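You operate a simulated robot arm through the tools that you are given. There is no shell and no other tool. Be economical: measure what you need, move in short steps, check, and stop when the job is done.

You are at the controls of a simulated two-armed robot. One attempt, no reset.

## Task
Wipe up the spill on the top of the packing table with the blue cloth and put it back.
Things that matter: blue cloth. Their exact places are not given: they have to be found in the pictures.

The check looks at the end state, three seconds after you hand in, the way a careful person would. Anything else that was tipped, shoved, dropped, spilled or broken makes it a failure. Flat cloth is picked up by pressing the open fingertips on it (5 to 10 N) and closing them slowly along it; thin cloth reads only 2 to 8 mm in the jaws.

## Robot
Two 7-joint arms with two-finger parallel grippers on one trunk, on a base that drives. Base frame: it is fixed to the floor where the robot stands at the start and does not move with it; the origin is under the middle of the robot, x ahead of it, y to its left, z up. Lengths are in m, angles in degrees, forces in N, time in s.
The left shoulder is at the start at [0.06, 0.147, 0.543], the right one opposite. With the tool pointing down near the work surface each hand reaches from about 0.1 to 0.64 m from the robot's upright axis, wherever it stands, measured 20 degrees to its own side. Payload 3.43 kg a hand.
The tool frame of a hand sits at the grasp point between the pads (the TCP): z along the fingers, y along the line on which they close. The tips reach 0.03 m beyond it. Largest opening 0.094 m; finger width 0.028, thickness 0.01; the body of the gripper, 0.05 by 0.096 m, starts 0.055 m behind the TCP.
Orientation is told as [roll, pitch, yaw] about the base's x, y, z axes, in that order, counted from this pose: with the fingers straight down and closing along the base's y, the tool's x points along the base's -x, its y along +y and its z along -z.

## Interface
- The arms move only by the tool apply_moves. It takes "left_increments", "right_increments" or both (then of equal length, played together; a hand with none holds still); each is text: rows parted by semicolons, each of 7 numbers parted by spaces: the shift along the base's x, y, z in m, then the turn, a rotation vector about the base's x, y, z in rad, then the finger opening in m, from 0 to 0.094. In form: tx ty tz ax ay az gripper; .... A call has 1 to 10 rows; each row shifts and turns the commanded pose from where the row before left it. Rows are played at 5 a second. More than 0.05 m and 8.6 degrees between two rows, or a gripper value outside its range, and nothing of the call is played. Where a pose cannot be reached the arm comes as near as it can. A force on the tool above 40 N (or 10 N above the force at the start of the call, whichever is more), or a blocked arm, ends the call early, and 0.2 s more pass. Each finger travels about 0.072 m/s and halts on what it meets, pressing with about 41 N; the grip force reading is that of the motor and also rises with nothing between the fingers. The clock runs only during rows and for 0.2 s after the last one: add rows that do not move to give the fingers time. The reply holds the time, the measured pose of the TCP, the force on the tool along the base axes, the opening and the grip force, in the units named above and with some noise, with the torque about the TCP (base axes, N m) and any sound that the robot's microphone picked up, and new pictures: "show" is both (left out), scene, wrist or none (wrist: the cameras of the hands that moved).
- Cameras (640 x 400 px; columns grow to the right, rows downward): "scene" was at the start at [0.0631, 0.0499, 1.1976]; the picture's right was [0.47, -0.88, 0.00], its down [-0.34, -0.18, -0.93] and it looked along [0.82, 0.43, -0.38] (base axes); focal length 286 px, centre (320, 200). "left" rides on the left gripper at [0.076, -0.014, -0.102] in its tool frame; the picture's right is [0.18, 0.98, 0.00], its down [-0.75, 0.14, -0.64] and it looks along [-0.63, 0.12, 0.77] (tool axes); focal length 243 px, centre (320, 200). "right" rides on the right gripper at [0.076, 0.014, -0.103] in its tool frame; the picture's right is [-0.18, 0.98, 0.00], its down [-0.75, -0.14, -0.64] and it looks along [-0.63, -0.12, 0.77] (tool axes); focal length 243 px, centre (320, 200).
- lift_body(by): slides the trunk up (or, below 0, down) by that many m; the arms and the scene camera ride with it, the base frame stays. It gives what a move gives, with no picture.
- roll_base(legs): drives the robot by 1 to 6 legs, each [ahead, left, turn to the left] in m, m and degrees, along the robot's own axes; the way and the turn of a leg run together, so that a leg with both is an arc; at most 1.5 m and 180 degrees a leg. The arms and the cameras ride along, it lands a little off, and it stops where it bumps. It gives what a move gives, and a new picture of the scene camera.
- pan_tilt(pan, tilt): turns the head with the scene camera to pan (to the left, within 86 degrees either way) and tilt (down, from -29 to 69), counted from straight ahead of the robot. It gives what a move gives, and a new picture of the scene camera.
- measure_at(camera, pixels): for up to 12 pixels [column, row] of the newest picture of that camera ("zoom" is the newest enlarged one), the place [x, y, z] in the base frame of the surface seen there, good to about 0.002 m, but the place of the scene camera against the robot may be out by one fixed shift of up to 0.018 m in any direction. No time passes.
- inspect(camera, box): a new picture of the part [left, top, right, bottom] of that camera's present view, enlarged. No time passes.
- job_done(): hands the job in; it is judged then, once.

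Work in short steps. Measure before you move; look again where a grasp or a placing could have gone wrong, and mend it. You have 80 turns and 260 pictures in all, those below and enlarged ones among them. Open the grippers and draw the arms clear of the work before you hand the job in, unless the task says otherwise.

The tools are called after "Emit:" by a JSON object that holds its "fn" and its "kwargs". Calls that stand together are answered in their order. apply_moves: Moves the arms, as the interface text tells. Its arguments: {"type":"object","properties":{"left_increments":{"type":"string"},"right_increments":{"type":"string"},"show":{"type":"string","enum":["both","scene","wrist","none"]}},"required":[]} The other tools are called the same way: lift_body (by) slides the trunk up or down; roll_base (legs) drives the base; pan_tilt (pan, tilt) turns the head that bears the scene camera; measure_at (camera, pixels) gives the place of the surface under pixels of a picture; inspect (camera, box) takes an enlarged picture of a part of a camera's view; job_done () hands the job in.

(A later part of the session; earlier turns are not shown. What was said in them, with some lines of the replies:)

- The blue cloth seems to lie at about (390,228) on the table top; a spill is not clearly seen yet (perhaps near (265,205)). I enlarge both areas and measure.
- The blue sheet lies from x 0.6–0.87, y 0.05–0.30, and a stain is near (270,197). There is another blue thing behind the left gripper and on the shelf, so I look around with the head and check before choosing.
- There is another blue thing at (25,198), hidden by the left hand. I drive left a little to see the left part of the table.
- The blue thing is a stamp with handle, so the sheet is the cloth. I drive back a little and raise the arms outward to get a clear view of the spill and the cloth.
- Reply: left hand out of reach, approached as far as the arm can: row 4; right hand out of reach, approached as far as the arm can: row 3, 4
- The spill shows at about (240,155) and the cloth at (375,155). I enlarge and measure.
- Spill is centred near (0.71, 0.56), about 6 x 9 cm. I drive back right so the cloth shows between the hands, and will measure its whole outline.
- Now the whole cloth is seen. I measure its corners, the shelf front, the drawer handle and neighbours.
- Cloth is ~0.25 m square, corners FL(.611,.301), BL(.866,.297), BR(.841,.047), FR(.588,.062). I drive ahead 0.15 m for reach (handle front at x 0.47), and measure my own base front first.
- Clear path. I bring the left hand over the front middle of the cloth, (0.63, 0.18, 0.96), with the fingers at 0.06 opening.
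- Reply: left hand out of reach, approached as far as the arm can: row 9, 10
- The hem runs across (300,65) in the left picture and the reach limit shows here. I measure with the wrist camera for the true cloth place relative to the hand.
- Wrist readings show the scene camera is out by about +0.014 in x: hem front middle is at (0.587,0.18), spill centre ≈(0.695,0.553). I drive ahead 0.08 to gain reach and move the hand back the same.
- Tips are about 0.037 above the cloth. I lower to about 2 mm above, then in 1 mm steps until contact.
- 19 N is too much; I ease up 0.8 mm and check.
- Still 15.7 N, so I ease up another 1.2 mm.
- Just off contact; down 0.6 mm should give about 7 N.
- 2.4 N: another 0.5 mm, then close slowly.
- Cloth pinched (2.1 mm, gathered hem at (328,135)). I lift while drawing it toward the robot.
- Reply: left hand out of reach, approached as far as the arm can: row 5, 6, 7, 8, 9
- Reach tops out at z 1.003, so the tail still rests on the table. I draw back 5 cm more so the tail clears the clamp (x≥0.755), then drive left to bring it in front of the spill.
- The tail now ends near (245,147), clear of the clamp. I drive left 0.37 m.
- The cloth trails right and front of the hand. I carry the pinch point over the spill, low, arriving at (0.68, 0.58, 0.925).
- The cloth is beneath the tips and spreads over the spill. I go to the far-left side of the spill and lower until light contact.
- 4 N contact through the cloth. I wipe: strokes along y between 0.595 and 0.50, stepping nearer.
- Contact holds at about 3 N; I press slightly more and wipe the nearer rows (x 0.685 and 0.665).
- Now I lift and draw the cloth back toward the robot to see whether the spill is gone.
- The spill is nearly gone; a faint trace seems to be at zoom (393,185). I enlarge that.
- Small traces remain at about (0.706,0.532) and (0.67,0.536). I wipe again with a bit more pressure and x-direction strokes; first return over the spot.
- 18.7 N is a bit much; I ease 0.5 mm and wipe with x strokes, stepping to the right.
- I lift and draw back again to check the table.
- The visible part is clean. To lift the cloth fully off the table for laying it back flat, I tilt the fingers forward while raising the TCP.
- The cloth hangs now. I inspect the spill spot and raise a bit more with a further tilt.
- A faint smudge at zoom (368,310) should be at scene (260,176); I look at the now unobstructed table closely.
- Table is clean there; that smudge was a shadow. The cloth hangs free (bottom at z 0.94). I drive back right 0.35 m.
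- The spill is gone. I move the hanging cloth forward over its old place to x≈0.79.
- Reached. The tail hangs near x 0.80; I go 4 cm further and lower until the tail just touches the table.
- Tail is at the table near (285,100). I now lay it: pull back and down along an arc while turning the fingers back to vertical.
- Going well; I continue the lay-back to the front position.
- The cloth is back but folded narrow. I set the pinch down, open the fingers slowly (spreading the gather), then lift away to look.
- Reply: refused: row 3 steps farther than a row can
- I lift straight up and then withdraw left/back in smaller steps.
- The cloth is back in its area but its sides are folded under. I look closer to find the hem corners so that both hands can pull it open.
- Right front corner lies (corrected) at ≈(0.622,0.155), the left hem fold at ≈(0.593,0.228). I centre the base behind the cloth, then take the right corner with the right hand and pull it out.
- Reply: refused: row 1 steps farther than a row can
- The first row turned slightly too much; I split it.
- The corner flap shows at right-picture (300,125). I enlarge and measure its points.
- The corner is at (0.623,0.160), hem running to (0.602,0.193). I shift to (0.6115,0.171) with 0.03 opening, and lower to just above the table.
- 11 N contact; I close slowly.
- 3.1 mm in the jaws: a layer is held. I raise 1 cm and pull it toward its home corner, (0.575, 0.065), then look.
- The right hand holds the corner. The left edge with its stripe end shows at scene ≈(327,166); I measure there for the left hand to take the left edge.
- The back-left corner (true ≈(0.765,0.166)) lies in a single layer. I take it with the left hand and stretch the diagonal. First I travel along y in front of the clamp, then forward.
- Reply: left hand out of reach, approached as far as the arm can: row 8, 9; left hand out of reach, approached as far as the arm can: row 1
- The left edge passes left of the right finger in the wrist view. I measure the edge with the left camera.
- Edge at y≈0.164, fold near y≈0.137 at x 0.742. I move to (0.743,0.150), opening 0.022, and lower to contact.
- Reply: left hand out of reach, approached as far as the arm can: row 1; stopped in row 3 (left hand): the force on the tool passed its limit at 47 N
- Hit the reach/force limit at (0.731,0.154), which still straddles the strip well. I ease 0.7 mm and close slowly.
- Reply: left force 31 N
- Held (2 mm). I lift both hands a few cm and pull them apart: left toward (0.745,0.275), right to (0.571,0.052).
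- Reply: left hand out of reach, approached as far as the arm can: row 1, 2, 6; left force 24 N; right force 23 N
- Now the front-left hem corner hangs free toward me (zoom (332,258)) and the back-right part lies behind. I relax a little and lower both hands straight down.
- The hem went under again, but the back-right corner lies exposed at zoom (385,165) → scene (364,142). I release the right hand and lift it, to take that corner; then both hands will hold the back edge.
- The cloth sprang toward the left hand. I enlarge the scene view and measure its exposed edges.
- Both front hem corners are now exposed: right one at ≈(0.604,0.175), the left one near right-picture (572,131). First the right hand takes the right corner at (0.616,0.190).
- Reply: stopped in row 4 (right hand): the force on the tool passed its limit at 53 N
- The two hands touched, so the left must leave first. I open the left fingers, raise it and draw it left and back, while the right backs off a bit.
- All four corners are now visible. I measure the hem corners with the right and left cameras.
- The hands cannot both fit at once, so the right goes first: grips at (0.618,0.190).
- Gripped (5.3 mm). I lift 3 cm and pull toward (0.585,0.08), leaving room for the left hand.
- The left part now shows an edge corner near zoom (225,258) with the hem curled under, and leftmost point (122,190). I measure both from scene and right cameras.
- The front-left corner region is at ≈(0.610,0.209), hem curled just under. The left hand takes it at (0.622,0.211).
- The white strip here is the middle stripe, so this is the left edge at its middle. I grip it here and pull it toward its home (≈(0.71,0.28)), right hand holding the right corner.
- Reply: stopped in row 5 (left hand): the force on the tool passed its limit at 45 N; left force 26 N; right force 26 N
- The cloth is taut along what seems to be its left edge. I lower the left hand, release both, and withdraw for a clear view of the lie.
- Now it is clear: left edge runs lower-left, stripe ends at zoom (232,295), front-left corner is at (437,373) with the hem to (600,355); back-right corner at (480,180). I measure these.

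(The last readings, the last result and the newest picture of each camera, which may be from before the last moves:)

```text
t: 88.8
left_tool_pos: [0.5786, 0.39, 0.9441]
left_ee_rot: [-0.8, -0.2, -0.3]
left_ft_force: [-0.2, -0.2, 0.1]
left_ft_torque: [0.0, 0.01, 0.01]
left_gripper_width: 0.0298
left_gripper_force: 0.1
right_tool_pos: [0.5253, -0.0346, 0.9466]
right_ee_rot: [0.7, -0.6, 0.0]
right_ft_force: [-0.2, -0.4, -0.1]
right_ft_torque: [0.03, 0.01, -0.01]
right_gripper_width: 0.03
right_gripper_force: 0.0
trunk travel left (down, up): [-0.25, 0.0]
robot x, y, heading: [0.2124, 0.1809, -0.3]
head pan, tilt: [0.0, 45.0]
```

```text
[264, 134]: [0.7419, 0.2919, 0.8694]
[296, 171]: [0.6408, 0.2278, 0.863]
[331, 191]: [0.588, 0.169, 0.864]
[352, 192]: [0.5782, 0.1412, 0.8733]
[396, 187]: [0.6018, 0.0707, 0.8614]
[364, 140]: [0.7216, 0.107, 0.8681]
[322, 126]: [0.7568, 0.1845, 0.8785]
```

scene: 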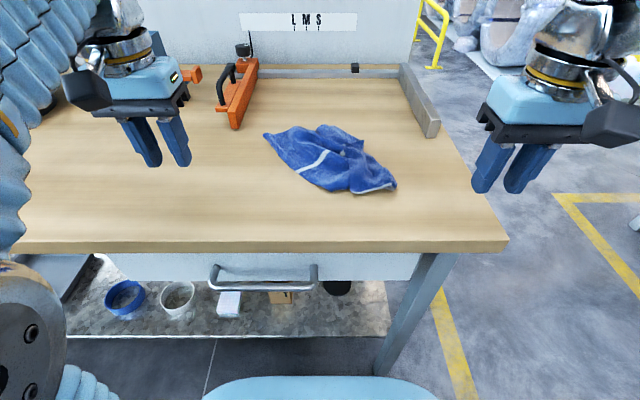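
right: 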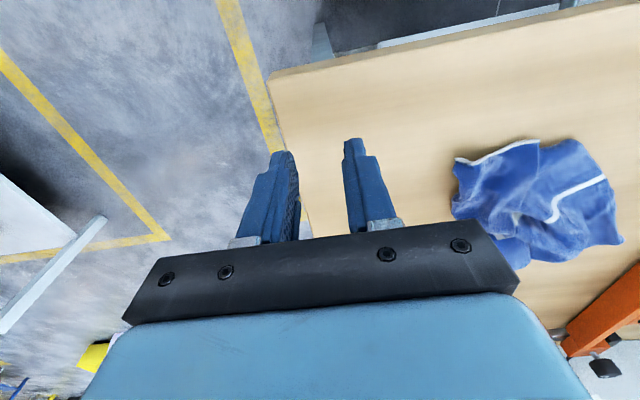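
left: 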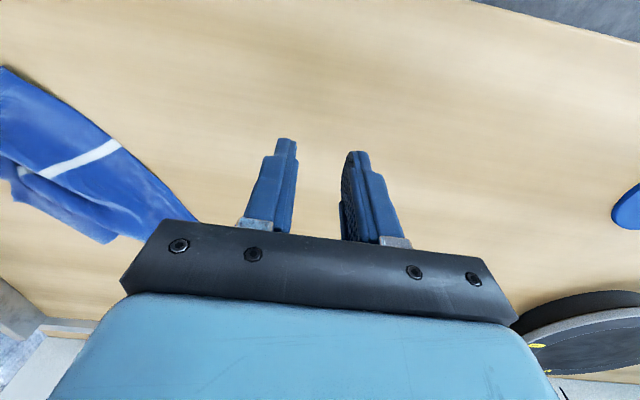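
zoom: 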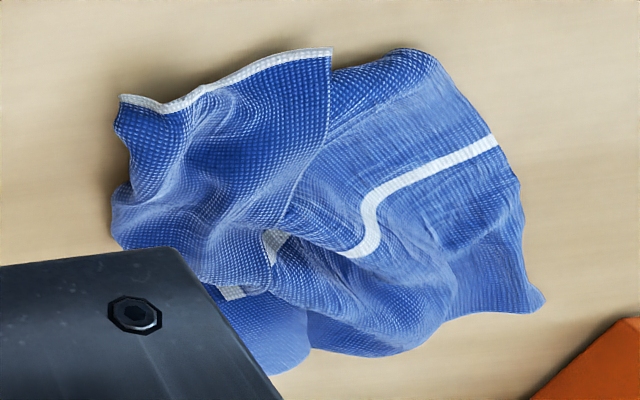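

Good: the cloth is mostly open with a pleat; the front-left corner lies at (0.571,0.129) on top. The left hand will take it at (0.580,0.111) and pull it left.

Emit:
{"fn": "apply_moves", "kwargs": {"left_increments": "0 -0.046 0 0 0 0 0.024;0 -0.046 0 0 0 0 0.024;0 -0.046 0 0 0 0 0.024;0 -0.046 0 0 0 0 0.024;0 -0.046 0 0 0 0 0.024;0.001 -0.046 -0.01 0 0 0 0.024;0 -0.003 -0.02 0 0 0 0.024;0 0 -0.015 0 0 0 0.024;0 0 -0.004 0 0 0 0.024;0 0 0 0 0 0 0.024", "right_increments": "-0.01 -0.01 0.01 0 0 0 0.03;-0.01 -0.01 0 0 0 0 0.03;0 0 0 0 0 0 0.03;0 0 0 0 0 0 0.03;0 0 0 0 0 0 0.03;0 0 0 0 0 0 0.03;0 0 0 0 0 0 0.03;0 0 0 0 0 0 0.03;0 0 0 0 0 0 0.03;0 0 0 0 0 0 0.03", "show": "wrist"}}

Emit:
{"fn": "inspect", "kwargs": {"camera": "left", "box": [180, 40, 440, 250]}}

```text
t: 91.0
left_tool_pos: [0.5805, 0.1095, 0.8956]
left_ee_rot: [-0.9, -0.1, -0.3]
left_ft_force: [0.2, 0.7, 2.1]
left_ft_torque: [0.01, -0.04, 0.01]
left_gripper_width: 0.0239
left_gripper_force: 0.1
right_tool_pos: [0.5038, -0.0552, 0.9568]
right_ee_rot: [0.7, -0.8, -0.1]
right_ft_force: [0.0, -0.3, 0.6]
right_ft_torque: [0.05, 0.01, 0.0]
right_gripper_width: 0.03
right_gripper_force: 0.2
trunk travel left (down, up): [-0.25, 0.0]
robot x, y, heading: [0.2107, 0.1861, -0.4]
head pan, tilt: [0.0, 45.0]
```

right: 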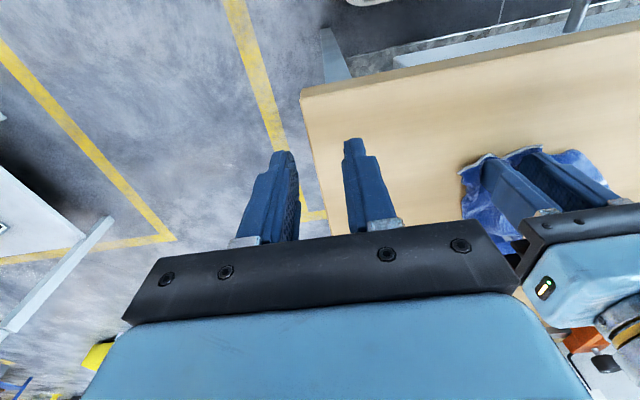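
left: 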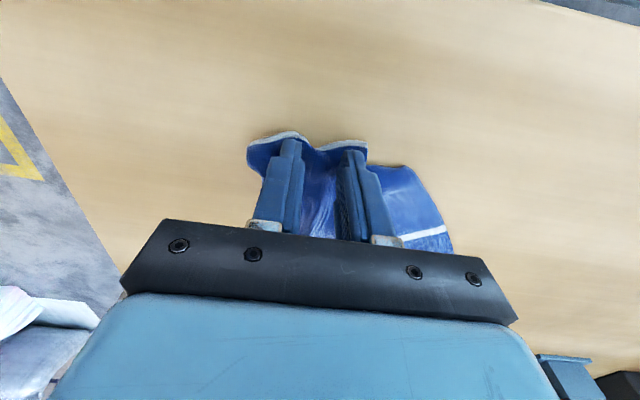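

```text
1.90 times, centred on (310, 145) of left
```

zoom: 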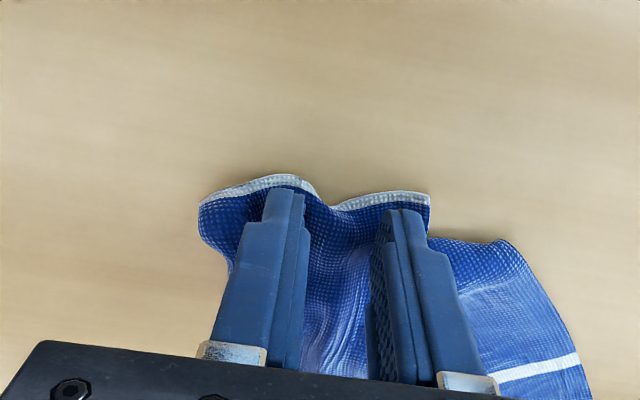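

Fingers straddle the corner well. I close, lift 3 cm and pull left to about (0.60,0.275).

Emit:
{"fn": "apply_moves", "kwargs": {"left_increments": "0 0 -0.0006 0 0 0 0.018;0 0 0 0 0 0 0.012;0 0 0 0 0 0 0.006;0 0 0 0 0 0 0;0 0 0 0 0 0 0;0 0 0 0 0 0 0", "show": "none"}}

Emit:
{"fn": "apply_moves", "kwargs": {"left_increments": "-0.005 0.01 0.02 0 0 0 0;-0.005 0.025 0.015 0 0 0 0;0 0.03 0 0 0 0 0;0.005 0.03 0 0 0 0 0;0.01 0.03 0 0 0 0 0;0.01 0.025 -0.01 0 0 0 0;0.005 0.013 -0.015 0 0 0 0;0 0 0 0 0 0 0"}}

Emit:
{"fn": "inspect", "kwargs": {"camera": "scene", "box": [240, 90, 400, 200]}}

```text
t: 92.4
left_tool_pos: [0.5799, 0.11, 0.8948]
left_ee_rot: [-0.8, -0.1, -0.3]
left_ft_force: [-0.2, -0.7, 1.2]
left_ft_torque: [0.0, -0.02, -0.01]
left_gripper_width: 0.0023
left_gripper_force: 37.0
right_tool_pos: [0.505, -0.0556, 0.9568]
right_ee_rot: [0.7, -0.7, -0.1]
right_ft_force: [-0.1, -0.5, 1.0]
right_ft_torque: [-0.02, -0.04, -0.02]
right_gripper_width: 0.03
right_gripper_force: 0.1
trunk travel left (down, up): [-0.25, 0.0]
robot x, y, heading: [0.2113, 0.1853, -0.1]
head pan, tilt: [0.0, 45.0]
```

```text
t: 94.2
left_tool_pos: [0.6, 0.2731, 0.9056]
left_ee_rot: [-1.0, -0.1, -0.3]
left_ft_force: [0.8, 0.6, -0.3]
left_ft_torque: [0.0, 0.0, 0.02]
left_gripper_width: 0.0025
left_gripper_force: 37.4
right_tool_pos: [0.5053, -0.0546, 0.9569]
right_ee_rot: [0.8, -0.8, -0.1]
right_ft_force: [0.7, 0.3, -0.9]
right_ft_torque: [0.02, 0.0, 0.0]
right_gripper_width: 0.0296
right_gripper_force: 0.1
trunk travel left (down, up): [-0.25, 0.0]
robot x, y, heading: [0.2097, 0.1869, -0.2]
head pan, tilt: [0.0, 45.0]
```

scene: 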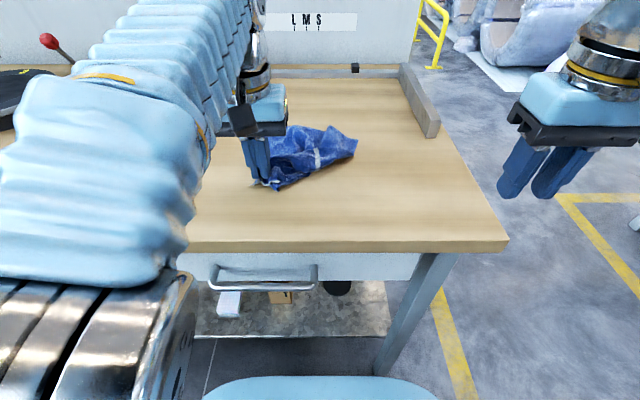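
left: 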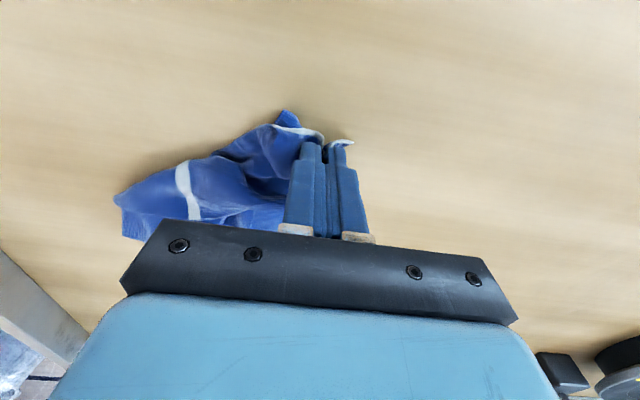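

```text
3.64 times, centred on (320, 145) of scene
```

zoom: 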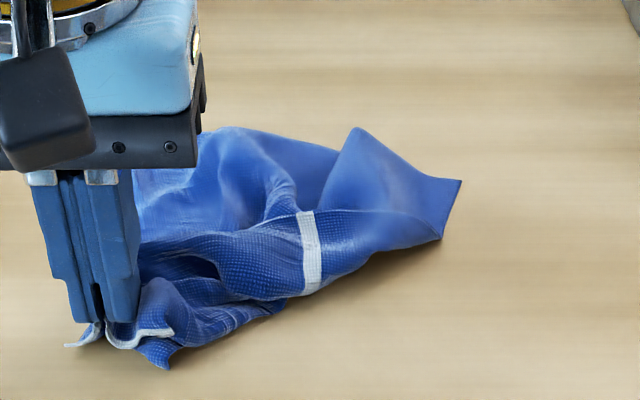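

Now the right edge shows, with the stripe's right end at zoom (310,290). The right hand will take it there and pull right while the left anchors the front-left corner. I measure, and shift the left hand 2 cm further left.

Emit:
{"fn": "apply_moves", "kwargs": {"left_increments": "0 0.02 -0.008 0 0 0 0;0 0 0 0 0 0 0", "right_increments": "0.02 0.02 0 0 0 0 0.03;0.02 0.02 0 0 0 0 0.03", "show": "both"}}

Emit:
{"fn": "inspect", "kwargs": {"camera": "scene", "box": [240, 90, 400, 200]}}

Emit:
{"fn": "measure_at", "kwargs": {"camera": "scene", "pixels": [[277, 189], [300, 180], [316, 169], [330, 163], [353, 154], [357, 140], [322, 168]]}}

```text
t: 94.8
left_tool_pos: [0.6004, 0.2938, 0.8982]
left_ee_rot: [-0.9, -0.1, -0.3]
left_ft_force: [0.5, 0.1, 2.1]
left_ft_torque: [-0.01, -0.06, 0.01]
left_gripper_width: 0.0022
left_gripper_force: 37.3
right_tool_pos: [0.5449, -0.0158, 0.9565]
right_ee_rot: [0.7, -0.7, -0.1]
right_ft_force: [0.2, 0.5, 1.1]
right_ft_torque: [0.01, 0.01, -0.03]
right_gripper_width: 0.0301
right_gripper_force: 0.1
trunk travel left (down, up): [-0.25, 0.0]
robot x, y, heading: [0.2082, 0.1845, -0.2]
head pan, tilt: [0.0, 45.0]
```

scene: 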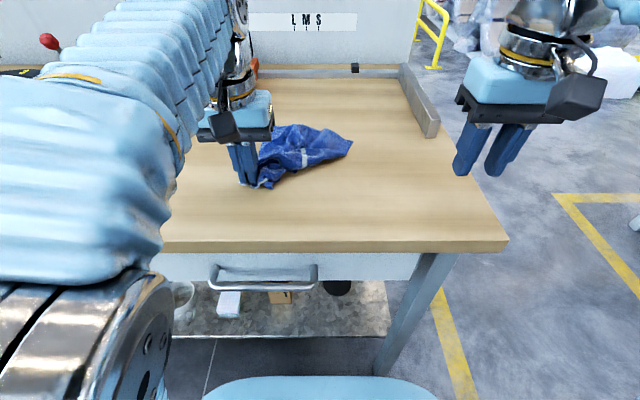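
right: 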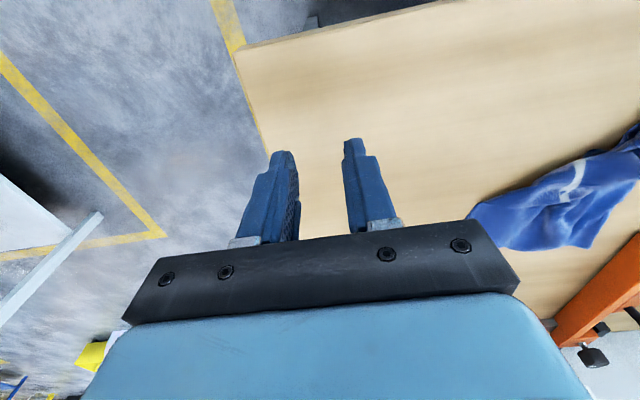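
left: 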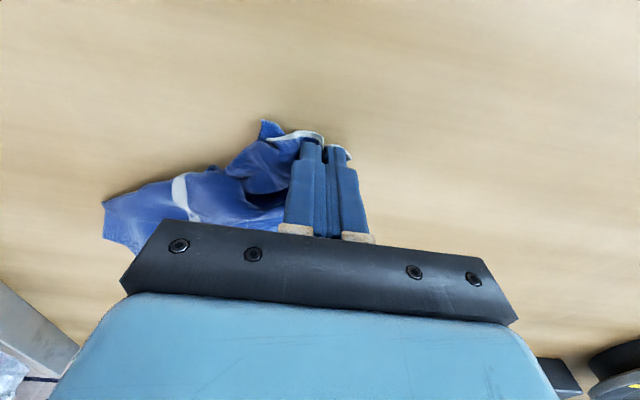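

```text
3.64 times, centred on (320, 145) of scene
```

zoom: 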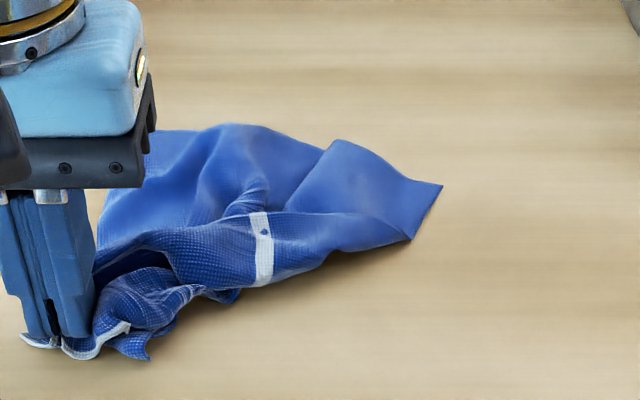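

```text
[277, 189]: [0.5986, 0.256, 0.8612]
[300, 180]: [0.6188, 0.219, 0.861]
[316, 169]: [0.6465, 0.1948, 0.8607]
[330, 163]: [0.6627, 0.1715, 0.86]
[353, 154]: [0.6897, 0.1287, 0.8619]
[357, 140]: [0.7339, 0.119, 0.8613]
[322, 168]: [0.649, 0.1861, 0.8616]
```

The right edge runs from ≈(0.638,0.208) to (0.676,0.124). The right hand takes it at (0.667,0.172), clear of the left gripper.

Emit:
{"fn": "apply_moves", "kwargs": {"right_increments": "0.024 0.0376 0 0 0 0 0.035;0.024 0.0376 0 0 0 0 0.035;0.024 0.0376 0 0 0 0 0.035;0.024 0.0376 0 0 0 0 0.035;0.026 0.0376 0 0 0 0 0.035;0 0 -0.03 0 0 0 0.035;0 0 -0.025 0 0 0 0.035;0 0 -0.007 0 0 0 0.035;0 0 0 0 0 0 0.035", "show": "wrist"}}

Emit:
{"fn": "inspect", "kwargs": {"camera": "right", "box": [180, 40, 460, 250]}}

```text
t: 96.8
left_tool_pos: [0.6018, 0.292, 0.8962]
left_ee_rot: [-0.9, -0.2, -0.4]
left_ft_force: [-0.1, 0.0, 1.7]
left_ft_torque: [-0.03, -0.01, 0.0]
left_gripper_width: 0.0023
left_gripper_force: 37.6
right_tool_pos: [0.6666, 0.1731, 0.8945]
right_ee_rot: [0.6, -0.8, -0.1]
right_ft_force: [0.3, 0.4, 0.4]
right_ft_torque: [0.03, -0.01, 0.0]
right_gripper_width: 0.0352
right_gripper_force: 0.1
trunk travel left (down, up): [-0.25, 0.0]
robot x, y, heading: [0.2085, 0.1831, -0.3]
head pan, tilt: [0.0, 45.0]
```

right: 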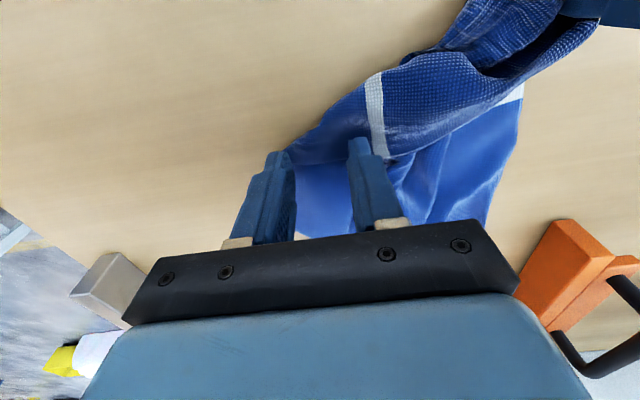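

```text
1.90 times, centred on (320, 145) of right
```

zoom: 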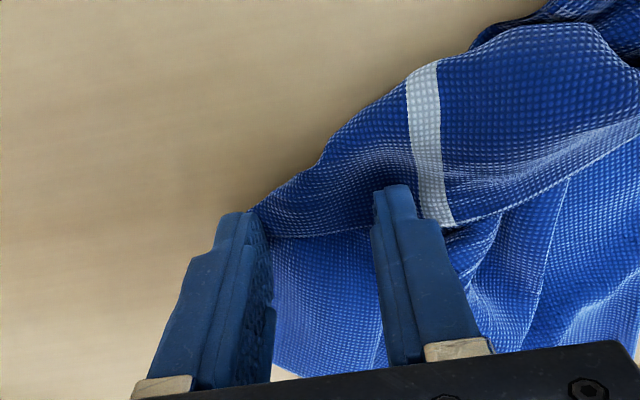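

The fingers straddle the flap. I press, close slowly and pull gently right toward (0.72,0.08).

Emit:
{"fn": "apply_moves", "kwargs": {"right_increments": "0 0 -0.0016 0 0 0 0.035;0 0 0 0 0 0 0.028;0 0 0 0 0 0 0.021;0 0 0 0 0 0 0.014;0 0 0 0 0 0 0.007;0 0 0 0 0 0 0;0 0 0 0 0 0 0;0 0 0 0 0 0 0", "show": "none"}}

Emit:
{"fn": "apply_moves", "kwargs": {"right_increments": "0 -0.01 0.02 0 0 0 0;0.01 -0.02 0.01 0 0 0 0;0.01 -0.025 0 0 0 0 0;0.01 -0.025 0 0 0 0 0;0.01 -0.02 -0.01 0 0 0 0;0 0 -0.015 0 0 0 0;0 0 0 0 0 0 0"}}

Emit:
{"fn": "inspect", "kwargs": {"camera": "scene", "box": [230, 90, 420, 220]}}

```text
t: 98.6
left_tool_pos: [0.6009, 0.2925, 0.8986]
left_ee_rot: [-0.9, -0.1, -0.3]
left_ft_force: [0.9, -1.2, 1.0]
left_ft_torque: [-0.01, -0.02, 0.0]
left_gripper_width: 0.0024
left_gripper_force: 36.9
right_tool_pos: [0.6673, 0.1723, 0.8928]
right_ee_rot: [0.7, -0.7, -0.1]
right_ft_force: [-1.3, 2.1, 2.7]
right_ft_torque: [0.05, 0.05, -0.02]
right_gripper_width: 0.0027
right_gripper_force: 37.9
trunk travel left (down, up): [-0.25, 0.0]
robot x, y, heading: [0.2081, 0.1854, -0.1]
head pan, tilt: [0.0, 45.0]
```

```text
t: 99.3
left_tool_pos: [0.6005, 0.2856, 0.8978]
left_ee_rot: [-1.6, -0.6, -1.2]
left_ft_force: [8.4, -18.3, 3.5]
left_ft_torque: [-0.6, -0.26, -0.39]
left_gripper_width: 0.0024
left_gripper_force: 36.6
right_tool_pos: [0.6781, 0.1395, 0.9228]
right_ee_rot: [1.3, -0.3, 1.0]
right_ft_force: [-6.5, 18.4, -2.9]
right_ft_torque: [0.57, 0.16, -0.17]
right_gripper_width: 0.0029
right_gripper_force: 37.4
trunk travel left (down, up): [-0.25, 0.0]
robot x, y, heading: [0.212, 0.1853, -0.2]
head pan, tilt: [0.0, 45.0]
stopped in row 3 (left hand): the force on the tool passed its limit at 46 N (the readings are from after the stop); the commanded pose is now the measured one
```

scene: 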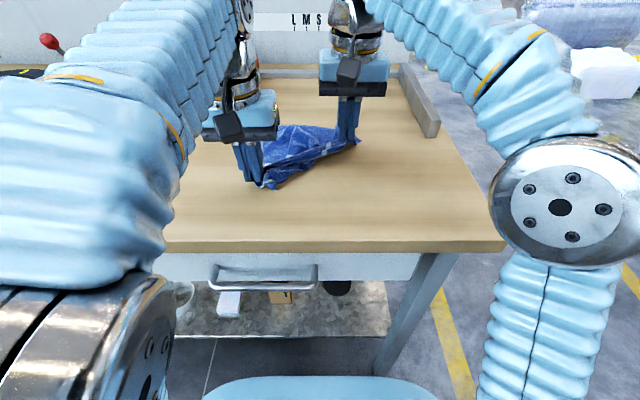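
right: 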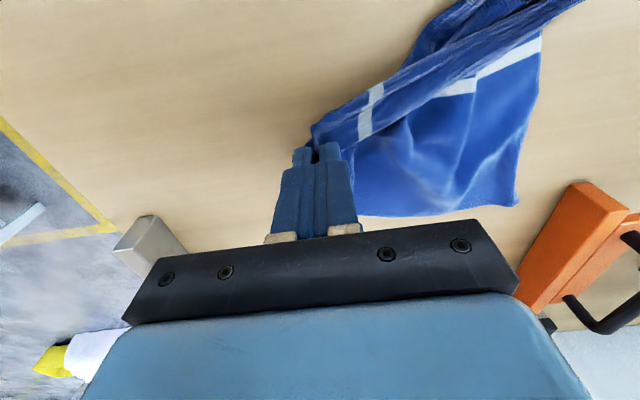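

```text
3.08 times, centred on (325, 155) of scene
```

zoom: 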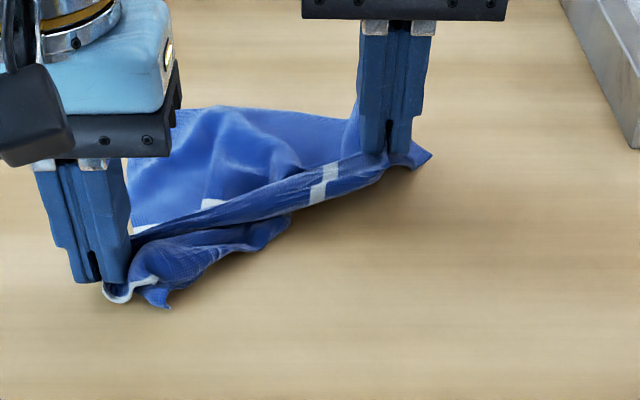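

Now it's clear: the back half is flat, and the left hand actually holds the front-right corner pulled across. I release the right hand and withdraw it, then carry the front corner over to the right.

Emit:
{"fn": "apply_moves", "kwargs": {"left_increments": "0 -0.01 0 0 0 0 0;0 -0.01 0 0 0 0 0;0 0 0 0 0 0 0;0 0 0 0 0 0 0;0 0 0 0 0 0 0;0 0 0 0 0 0 0;0 0 0 0 0 0 0;0 0 0 0 0 0 0;0 0 0 0 0 0 0;0 0 0 0 0 0 0", "right_increments": "0.005 0 -0.015 0 0 0 0;0 0 -0.013 0 0 0 0;0 0 0 0 0 0 0.02;0 0 0 0 0 0 0.035;0 0 0.035 0 0 0 0.035;0 -0.02 0.03 0 0 0 0.035;-0.035 -0.03 0 0 0 0 0.035;-0.035 -0.03 0 0 0 0 0.035;-0.035 -0.03 0 0 0 0 0.035;-0.035 -0.03 0 0 0 0 0.035", "show": "none"}}

Emit:
{"fn": "apply_moves", "kwargs": {"left_increments": "-0.01 -0.02 0.03 0 0 0 0;-0.01 -0.03 0.02 0 0 0 0;-0.005 -0.035 0.01 0 0 0 0;-0.005 -0.035 0 0 0 0 0;0 -0.035 -0.015 0 0 0 0;0.005 -0.025 -0.02 0 0 0 0;0 0 -0.02 0 0 0 0;0 0 0 0 0 0 0"}}

Emit:
{"fn": "inspect", "kwargs": {"camera": "scene", "box": [230, 90, 420, 220]}}

```text
t: 101.5
left_tool_pos: [0.6002, 0.2678, 0.898]
left_ee_rot: [-1.4, -0.4, -0.9]
left_ft_force: [-0.4, -0.8, 2.1]
left_ft_torque: [-0.01, 0.04, 0.04]
left_gripper_width: 0.0024
left_gripper_force: 37.4
right_tool_pos: [0.5453, -0.0047, 0.9584]
right_ee_rot: [1.2, -0.5, 0.7]
right_ft_force: [0.7, 0.9, -0.5]
right_ft_torque: [-0.03, 0.02, 0.02]
right_gripper_width: 0.0349
right_gripper_force: 0.0
trunk travel left (down, up): [-0.25, 0.0]
robot x, y, heading: [0.2128, 0.1863, -0.3]
head pan, tilt: [0.0, 45.0]
```

```text
t: 103.3
left_tool_pos: [0.5764, 0.0872, 0.9034]
left_ee_rot: [-1.5, -0.5, -0.9]
left_ft_force: [0.0, -0.2, 2.5]
left_ft_torque: [0.04, -0.05, 0.01]
left_gripper_width: 0.0023
left_gripper_force: 37.2
right_tool_pos: [0.5456, -0.0043, 0.9595]
right_ee_rot: [1.2, -0.4, 0.6]
right_ft_force: [-0.3, -0.2, -0.4]
right_ft_torque: [0.02, 0.0, 0.01]
right_gripper_width: 0.0349
right_gripper_force: 0.1
trunk travel left (down, up): [-0.25, 0.0]
robot x, y, heading: [0.2075, 0.1855, -0.1]
head pan, tilt: [0.0, 45.0]
```

scene: 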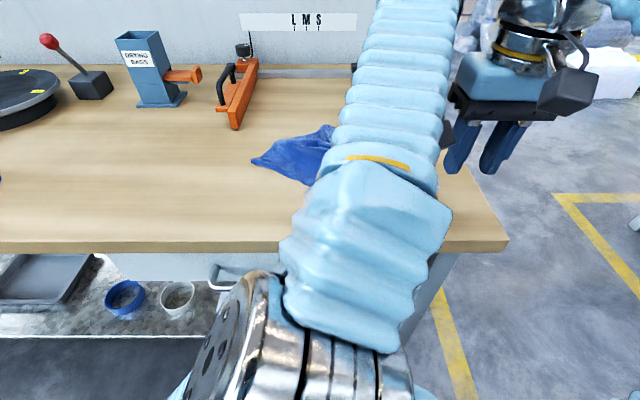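
left: 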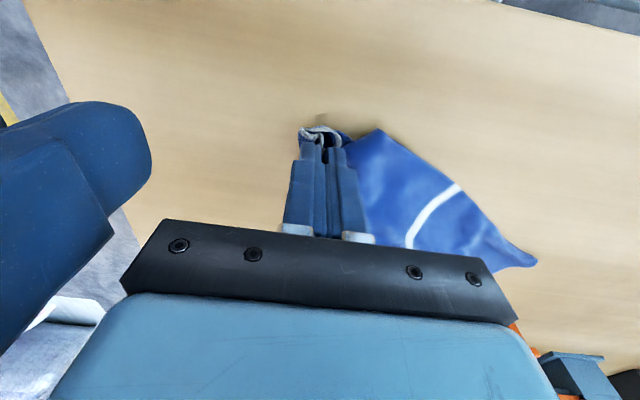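

```text
3.08 times, centred on (325, 155) of scene
```

zoom: 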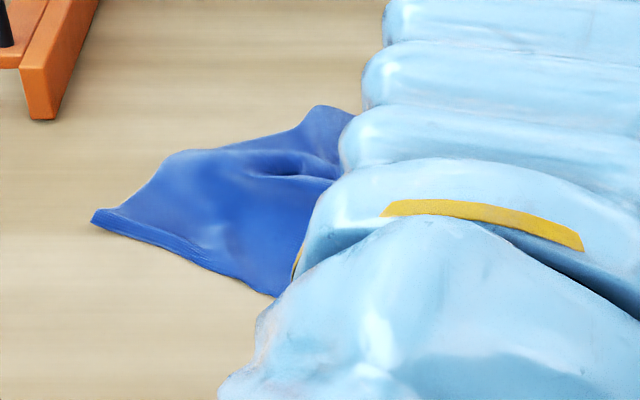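

It looks much more open. I set it down, open slowly, lift and withdraw to see.

Emit:
{"fn": "apply_moves", "kwargs": {"left_increments": "0 -0.01 -0.005 0 0 0 0;0 0 -0.003 0 0 0 0.01;0 0 0 0 0 0 0.02;0 0 0 0 0 0 0.03;0 0 0.03 0 0 0 0.03;-0.01 0.01 0.03 0 0 0 0.03;-0.02 0.045 0 0 0 0 0.03;-0.01 0.045 0 0 0 0 0.03;0 0.045 0 0 0 0 0.03;0 0.045 0 0 0 0 0.03", "show": "none"}}

Emit:
{"fn": "apply_moves", "kwargs": {"left_increments": "0 0.045 0 0 0 0 0.03;0 0.045 0 0 0 0 0.03;0 0.03 0 0 0 0 0.03"}}

Emit:
{"fn": "inspect", "kwargs": {"camera": "scene", "box": [230, 90, 420, 220]}}

```text
t: 104.5
left_tool_pos: [0.576, 0.0769, 0.913]
left_ee_rot: [-0.7, 0.2, -1.0]
left_ft_force: [0.2, 2.6, -6.8]
left_ft_torque: [0.07, -0.11, -0.05]
left_gripper_width: 0.0302
left_gripper_force: 0.1
right_tool_pos: [0.5454, -0.0058, 0.9633]
right_ee_rot: [1.7, -1.4, 0.4]
right_ft_force: [-0.2, -2.2, 6.9]
right_ft_torque: [0.38, -0.03, 0.01]
right_gripper_width: 0.0349
right_gripper_force: 0.0
trunk travel left (down, up): [-0.25, 0.0]
robot x, y, heading: [0.2158, 0.1854, -0.2]
head pan, tilt: [0.0, 45.0]
stopped in row 6 (right hand): the force on the tool passed its limit at 74 N (the readings are from after the stop); the commanded pose is now the measured one
```

```text
t: 105.3
left_tool_pos: [0.5761, 0.197, 0.914]
left_ee_rot: [-0.7, 0.2, -1.0]
left_ft_force: [0.4, -0.1, 0.3]
left_ft_torque: [0.04, 0.01, -0.04]
left_gripper_width: 0.0299
left_gripper_force: 0.0
right_tool_pos: [0.5461, -0.0058, 0.9625]
right_ee_rot: [1.7, -1.3, 0.3]
right_ft_force: [0.0, -0.4, 0.5]
right_ft_torque: [0.01, -0.02, 0.0]
right_gripper_width: 0.035
right_gripper_force: 0.0
trunk travel left (down, up): [-0.25, 0.0]
robot x, y, heading: [0.2097, 0.1838, -0.2]
head pan, tilt: [0.0, 45.0]
```

scene: 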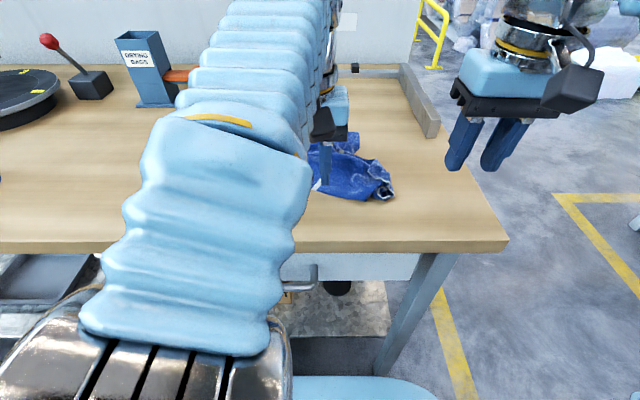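
left: 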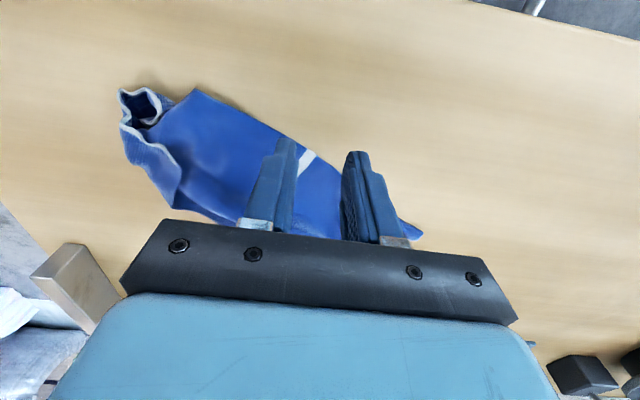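

```text
3.08 times, centred on (325, 155) of scene
```

zoom: 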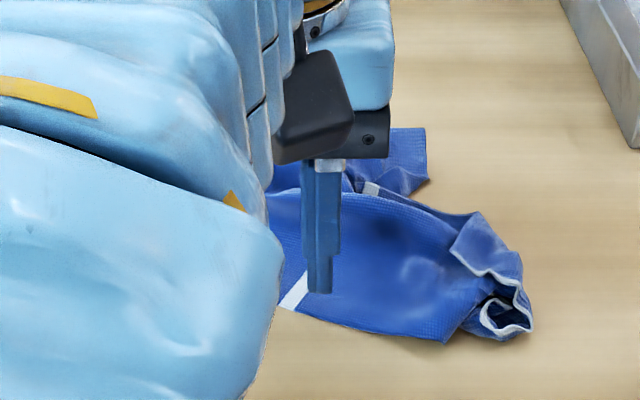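

I raise the left hand and withdraw it fully to the left for a clean view.

Emit:
{"fn": "apply_moves", "kwargs": {"left_increments": "0 0 0.04 0 0 0 0.03;-0.01 0.045 0.01 0 0 0 0.03;-0.01 0.045 0 0 0 0 0.03;-0.01 0.045 0 0 0 0 0.03;-0.01 0.045 0 0 0 0 0.03;-0.01 0.045 0 0 0 0 0.03", "show": "scene"}}

Emit:
{"fn": "inspect", "kwargs": {"camera": "scene", "box": [240, 100, 420, 210]}}

Emit:
{"fn": "inspect", "kwargs": {"camera": "right", "box": [400, 100, 640, 260]}}

```text
t: 106.7
left_tool_pos: [0.5252, 0.4233, 0.9626]
left_ee_rot: [-0.7, 0.1, -0.9]
left_ft_force: [-0.6, 0.8, 0.6]
left_ft_torque: [0.02, 0.05, 0.0]
left_gripper_width: 0.0298
left_gripper_force: 0.0
right_tool_pos: [0.5461, -0.005, 0.9627]
right_ee_rot: [1.7, -1.3, 0.2]
right_ft_force: [-0.1, 0.1, -0.1]
right_ft_torque: [0.01, 0.0, 0.0]
right_gripper_width: 0.0352
right_gripper_force: 0.0
trunk travel left (down, up): [-0.25, 0.0]
robot x, y, heading: [0.2097, 0.1847, 0.0]
head pan, tilt: [0.0, 45.0]
```

scene: 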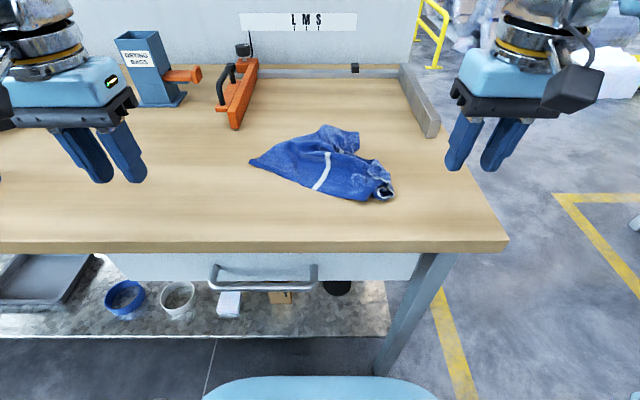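

```text
3.56 times, centred on (330, 155) of scene
```

zoom: 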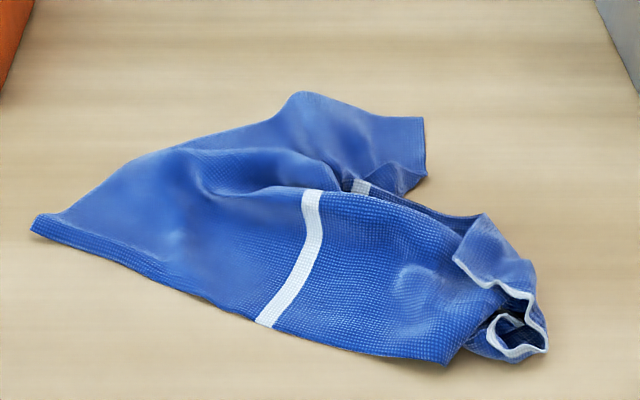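

```text
2.50 times, centred on (520, 180) of right
```

zoom: 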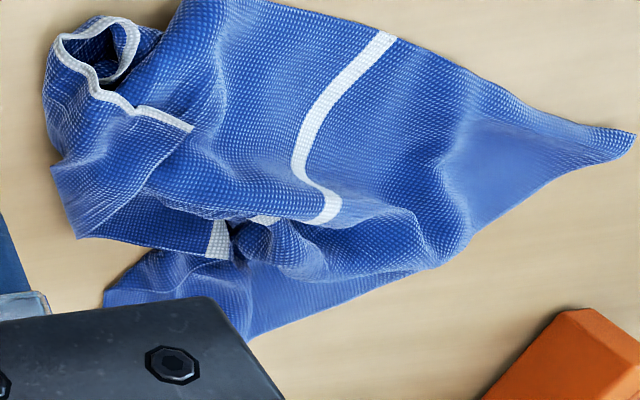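

The cloth lies reasonably open but slightly too near and twisted. I improve it once more by pulling the back-right corner (zoom (425,120)–(427,175)) outward with the right hand; measuring it.

Emit:
{"fn": "measure_at", "kwargs": {"camera": "scene", "pixels": [[359, 133], [359, 147], [350, 138], [345, 133], [249, 162], [314, 126], [388, 196], [362, 200], [340, 152]]}}

Emit:
{"fn": "measure_at", "kwargs": {"camera": "right", "pixels": [[434, 222], [450, 215], [500, 225], [424, 198], [483, 200]]}}

```text
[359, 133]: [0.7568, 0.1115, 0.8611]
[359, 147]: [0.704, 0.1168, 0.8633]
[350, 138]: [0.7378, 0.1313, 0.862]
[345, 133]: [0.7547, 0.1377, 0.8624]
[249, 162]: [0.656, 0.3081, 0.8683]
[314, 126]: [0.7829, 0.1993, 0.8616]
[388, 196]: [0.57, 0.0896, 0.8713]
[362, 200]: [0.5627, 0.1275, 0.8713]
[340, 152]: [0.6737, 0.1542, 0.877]
```

```text
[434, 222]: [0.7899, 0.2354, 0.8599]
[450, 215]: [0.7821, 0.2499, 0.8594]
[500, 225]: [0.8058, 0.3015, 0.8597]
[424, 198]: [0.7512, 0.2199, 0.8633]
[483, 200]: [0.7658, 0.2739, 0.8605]
```

The back-right corner is flat, true ≈(0.743,0.106). The right hand goes to (0.722,0.122), presses and closes.

Emit:
{"fn": "apply_moves", "kwargs": {"right_increments": "0.0352 0.0254 0 0 0 0 0.028;0.0352 0.0254 0 0 0 0 0.028;0.0352 0.0254 -0.005 0 0 0 0.028;0.0352 0.0254 -0.015 0 0 0 0.028;0.0352 0.0254 -0.015 0 0 0 0.028;0 0 -0.02 0 0 0 0.028;0 0 -0.012 0 0 0 0.028;0 0 -0.0025 0 0 0 0.028;0 0 0 0 0 0 0.028", "show": "wrist"}}

```text
t: 108.7
left_tool_pos: [0.5263, 0.4227, 0.963]
left_ee_rot: [-0.9, 0.1, -0.9]
left_ft_force: [0.9, -0.1, 0.5]
left_ft_torque: [0.03, 0.01, 0.0]
left_gripper_width: 0.0299
left_gripper_force: 0.0
right_tool_pos: [0.7227, 0.1218, 0.8929]
right_ee_rot: [1.7, -1.3, 0.3]
right_ft_force: [-0.9, -0.9, -0.7]
right_ft_torque: [-0.01, -0.01, 0.0]
right_gripper_width: 0.0278
right_gripper_force: 0.2
trunk travel left (down, up): [-0.25, 0.0]
robot x, y, heading: [0.2121, 0.1835, 0.1]
head pan, tilt: [0.0, 45.0]
```

right: 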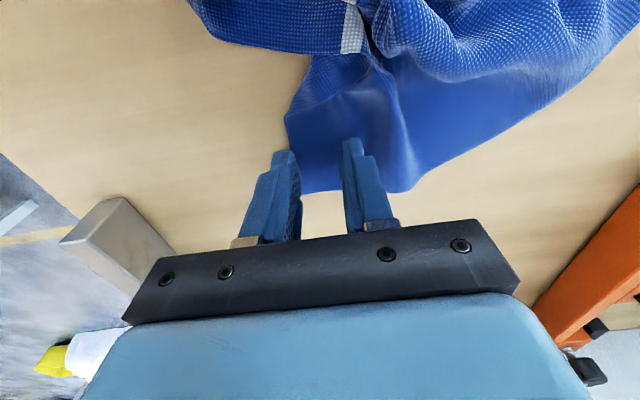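

The corner lies between the fingers. I press 1.5 mm more, close, and pull to the back-right.

Emit:
{"fn": "apply_moves", "kwargs": {"right_increments": "0 0 -0.0014 0 0 0 0.028;0 0 0 0 0 0 0.022;0 0 0 0 0 0 0.016;0 0 0 0 0 0 0.01;0 0 0 0 0 0 0.004;0 0 0 0 0 0 0;0 0 0 0 0 0 0", "show": "none"}}

Emit:
{"fn": "apply_moves", "kwargs": {"right_increments": "0.005 -0.01 0.015 0 0 0 0;0.01 -0.02 0 0 0 0 0;0.01 -0.02 0 0 0 0 0;0.01 -0.015 0 0 0 0 0;0.01 -0.005 0 0 0 0 0;0 0 -0.01 0 0 0 0;0 0 0 0 0 0 0"}}

Emit:
{"fn": "inspect", "kwargs": {"camera": "scene", "box": [240, 90, 420, 210]}}

```text
t: 110.3
left_tool_pos: [0.5253, 0.4214, 0.964]
left_ee_rot: [-0.7, 0.1, -0.9]
left_ft_force: [-0.1, -0.5, -0.6]
left_ft_torque: [0.01, -0.01, -0.01]
left_gripper_width: 0.0302
left_gripper_force: 0.1
right_tool_pos: [0.7228, 0.1206, 0.8927]
right_ee_rot: [1.6, -1.4, 0.4]
right_ft_force: [-0.6, 1.0, 1.4]
right_ft_torque: [0.02, -0.02, 0.01]
right_gripper_width: 0.002
right_gripper_force: 36.9
trunk travel left (down, up): [-0.25, 0.0]
robot x, y, heading: [0.2122, 0.1866, -0.3]
head pan, tilt: [0.0, 45.0]
```

```text
t: 111.9
left_tool_pos: [0.5257, 0.4218, 0.9636]
left_ee_rot: [-0.7, 0.1, -0.9]
left_ft_force: [-0.4, -0.2, 1.3]
left_ft_torque: [0.01, 0.02, -0.02]
left_gripper_width: 0.0299
left_gripper_force: 0.0
right_tool_pos: [0.7684, 0.0511, 0.8966]
right_ee_rot: [1.6, -1.2, 0.3]
right_ft_force: [-0.4, -0.9, -0.2]
right_ft_torque: [-0.02, 0.0, 0.0]
right_gripper_width: 0.0021
right_gripper_force: 36.9
trunk travel left (down, up): [-0.25, 0.0]
robot x, y, heading: [0.2112, 0.1819, -0.3]
head pan, tilt: [0.0, 45.0]
```

scene: 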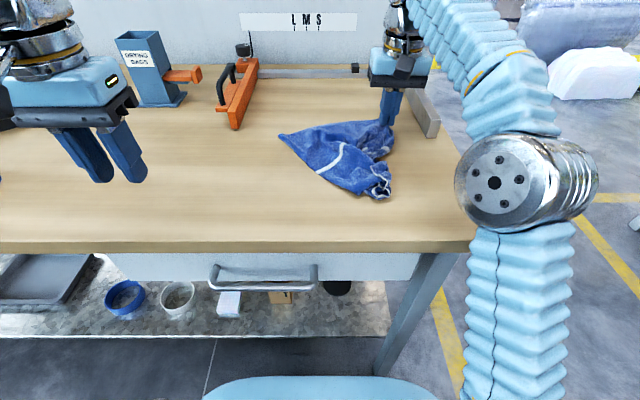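
right: 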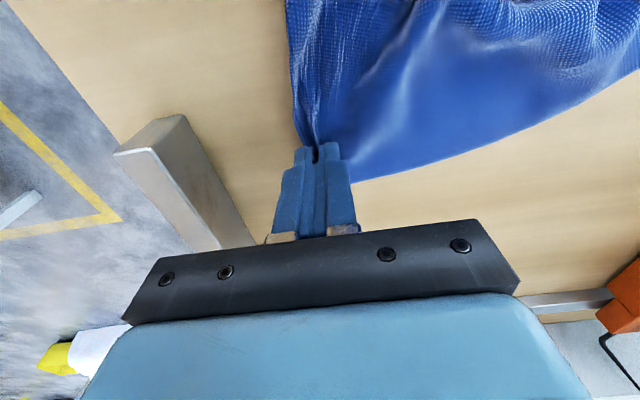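

```text
3.33 times, centred on (330, 150) of scene
5 turns are left
```

zoom: 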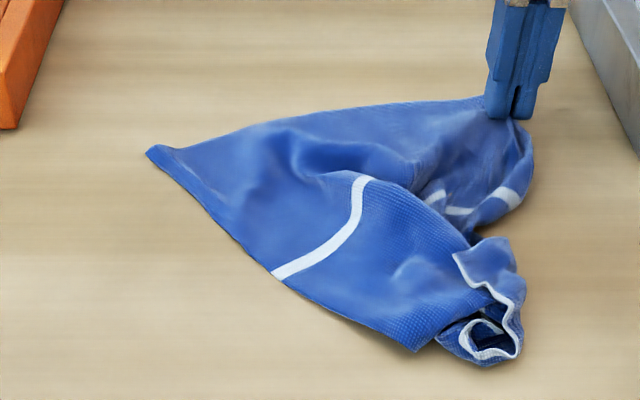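

Much better: the back edge is stretched and the cloth lies in its old place. I release, lift straight up and draw the right hand back.

Emit:
{"fn": "apply_moves", "kwargs": {"right_increments": "0 0 -0.003 0 0 0 0.008;0 0 0 0 0 0 0.018;0 0 0 0 0 0 0.025;0 0 0.02 0 0 0 0.025;0 0 0.035 0 0 0 0.025;-0.04 -0.01 0.01 0 0 0 0.03;-0.045 -0.015 0 0 0 0 0.04;-0.045 -0.015 0 0 0 0 0.05;-0.045 -0.015 0 0 0 0 0.06;-0.045 -0.015 0 0 0 0 0.06", "left_increments": "0 0 0 0 0 0 0.04;0 0 0 0 0 0 0.05;0 0 0 0 0 0 0.06;0 0 0 0 0 0 0.06;0 0 0 0 0 0 0.06;-0.03 0 0 0 0 0 0.06;-0.03 0 0 0 0 0 0.06;-0.03 0 0 0 0 0 0.06;0 0 0 0 0 0 0.06;0 0 0 0 0 0 0.06", "show": "scene"}}

Emit:
{"fn": "inspect", "kwargs": {"camera": "scene", "box": [200, 80, 440, 230]}}

```text
t: 114.1
left_tool_pos: [0.4362, 0.423, 0.9633]
left_ee_rot: [-0.8, 0.3, -0.9]
left_ft_force: [0.2, 0.7, 0.0]
left_ft_torque: [0.01, 0.0, -0.03]
left_gripper_width: 0.0601
left_gripper_force: 0.0
right_tool_pos: [0.5374, -0.0194, 0.9376]
right_ee_rot: [1.5, -1.3, 0.4]
right_ft_force: [-0.4, 0.1, 0.4]
right_ft_torque: [-0.03, 0.01, 0.03]
right_gripper_width: 0.06
right_gripper_force: 0.1
right hand out of reach, approached as far as the arm can: row 5
trunk travel left (down, up): [-0.25, 0.0]
robot x, y, heading: [0.2098, 0.1807, -0.2]
head pan, tilt: [0.0, 45.0]
```

scene: 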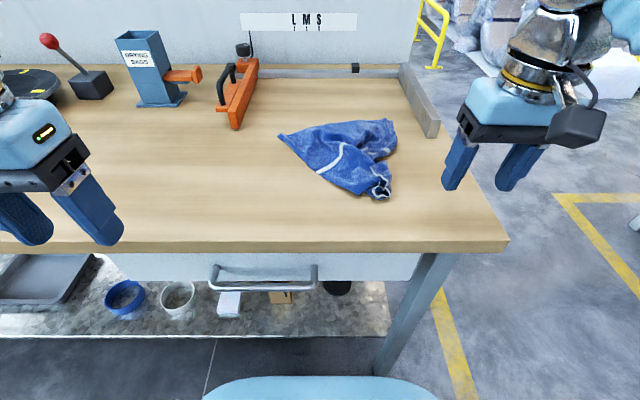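

```text
2.67 times, centred on (320, 155) of scene
4 turns are left
```

zoom: 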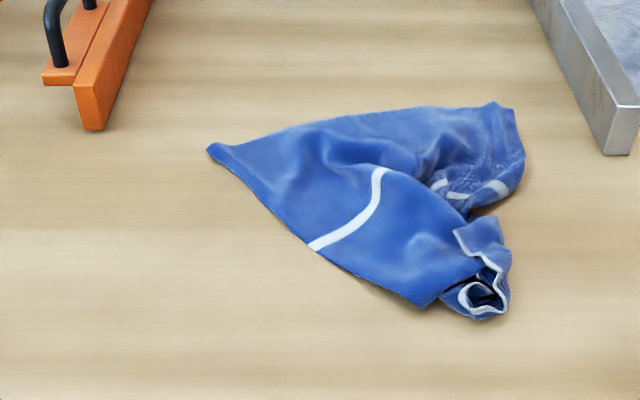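

The cloth lies free in its place, spill wiped, nothing else moved. I drive the base back so the arms are clear.

Emit:
{"fn": "roll_base", "kwargs": {"legs": [[-0.2, 0, 0]]}}

```text
t: 115.7
left_tool_pos: [0.2344, 0.423, 0.9653]
left_ee_rot: [-0.7, 0.2, -0.8]
left_ft_force: [0.3, 0.3, -0.9]
left_ft_torque: [0.0, 0.01, 0.0]
left_gripper_width: 0.0603
left_gripper_force: 0.1
right_tool_pos: [0.3386, -0.0175, 0.9389]
right_ee_rot: [1.5, -1.3, 0.4]
right_ft_force: [-0.5, -0.3, 0.1]
right_ft_torque: [0.01, 0.0, 0.02]
right_gripper_width: 0.0599
right_gripper_force: 0.0
trunk travel left (down, up): [-0.25, 0.0]
robot x, y, heading: [0.0074, 0.1823, -0.1]
head pan, tilt: [0.0, 45.0]
3 turns are left
```

scene: 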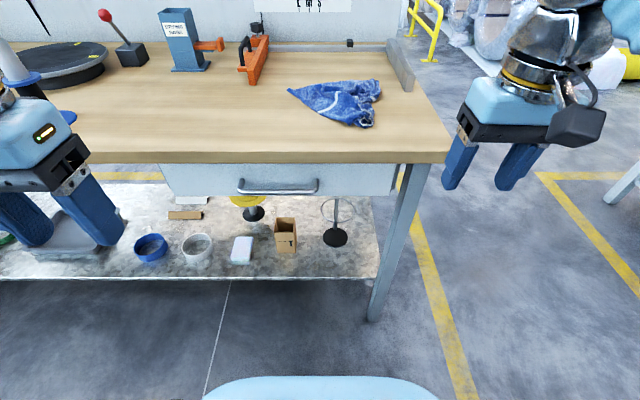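

Arms are clear, grippers open, the table is clean and the cloth is back in its place; I hand in.

Emit:
{"fn": "job_done", "kwargs": {}}

```text
The job is handed in.
```

I wiped the spill off the packing table and put the blue cloth back where it was, but it isn't lying flat as it was at the start. It is turned somewhat from its first position, with a fold on the right side and the front hem bunched at the front-right corner. I ran low on turns before I could spread it fully.

Close-up views after the second wipe showed no trace of the spill, and nothing else on the table looked moved. The two grippers bumped each other twice while I was spreading the cloth. The grippers are open and the arms are clear of the table.
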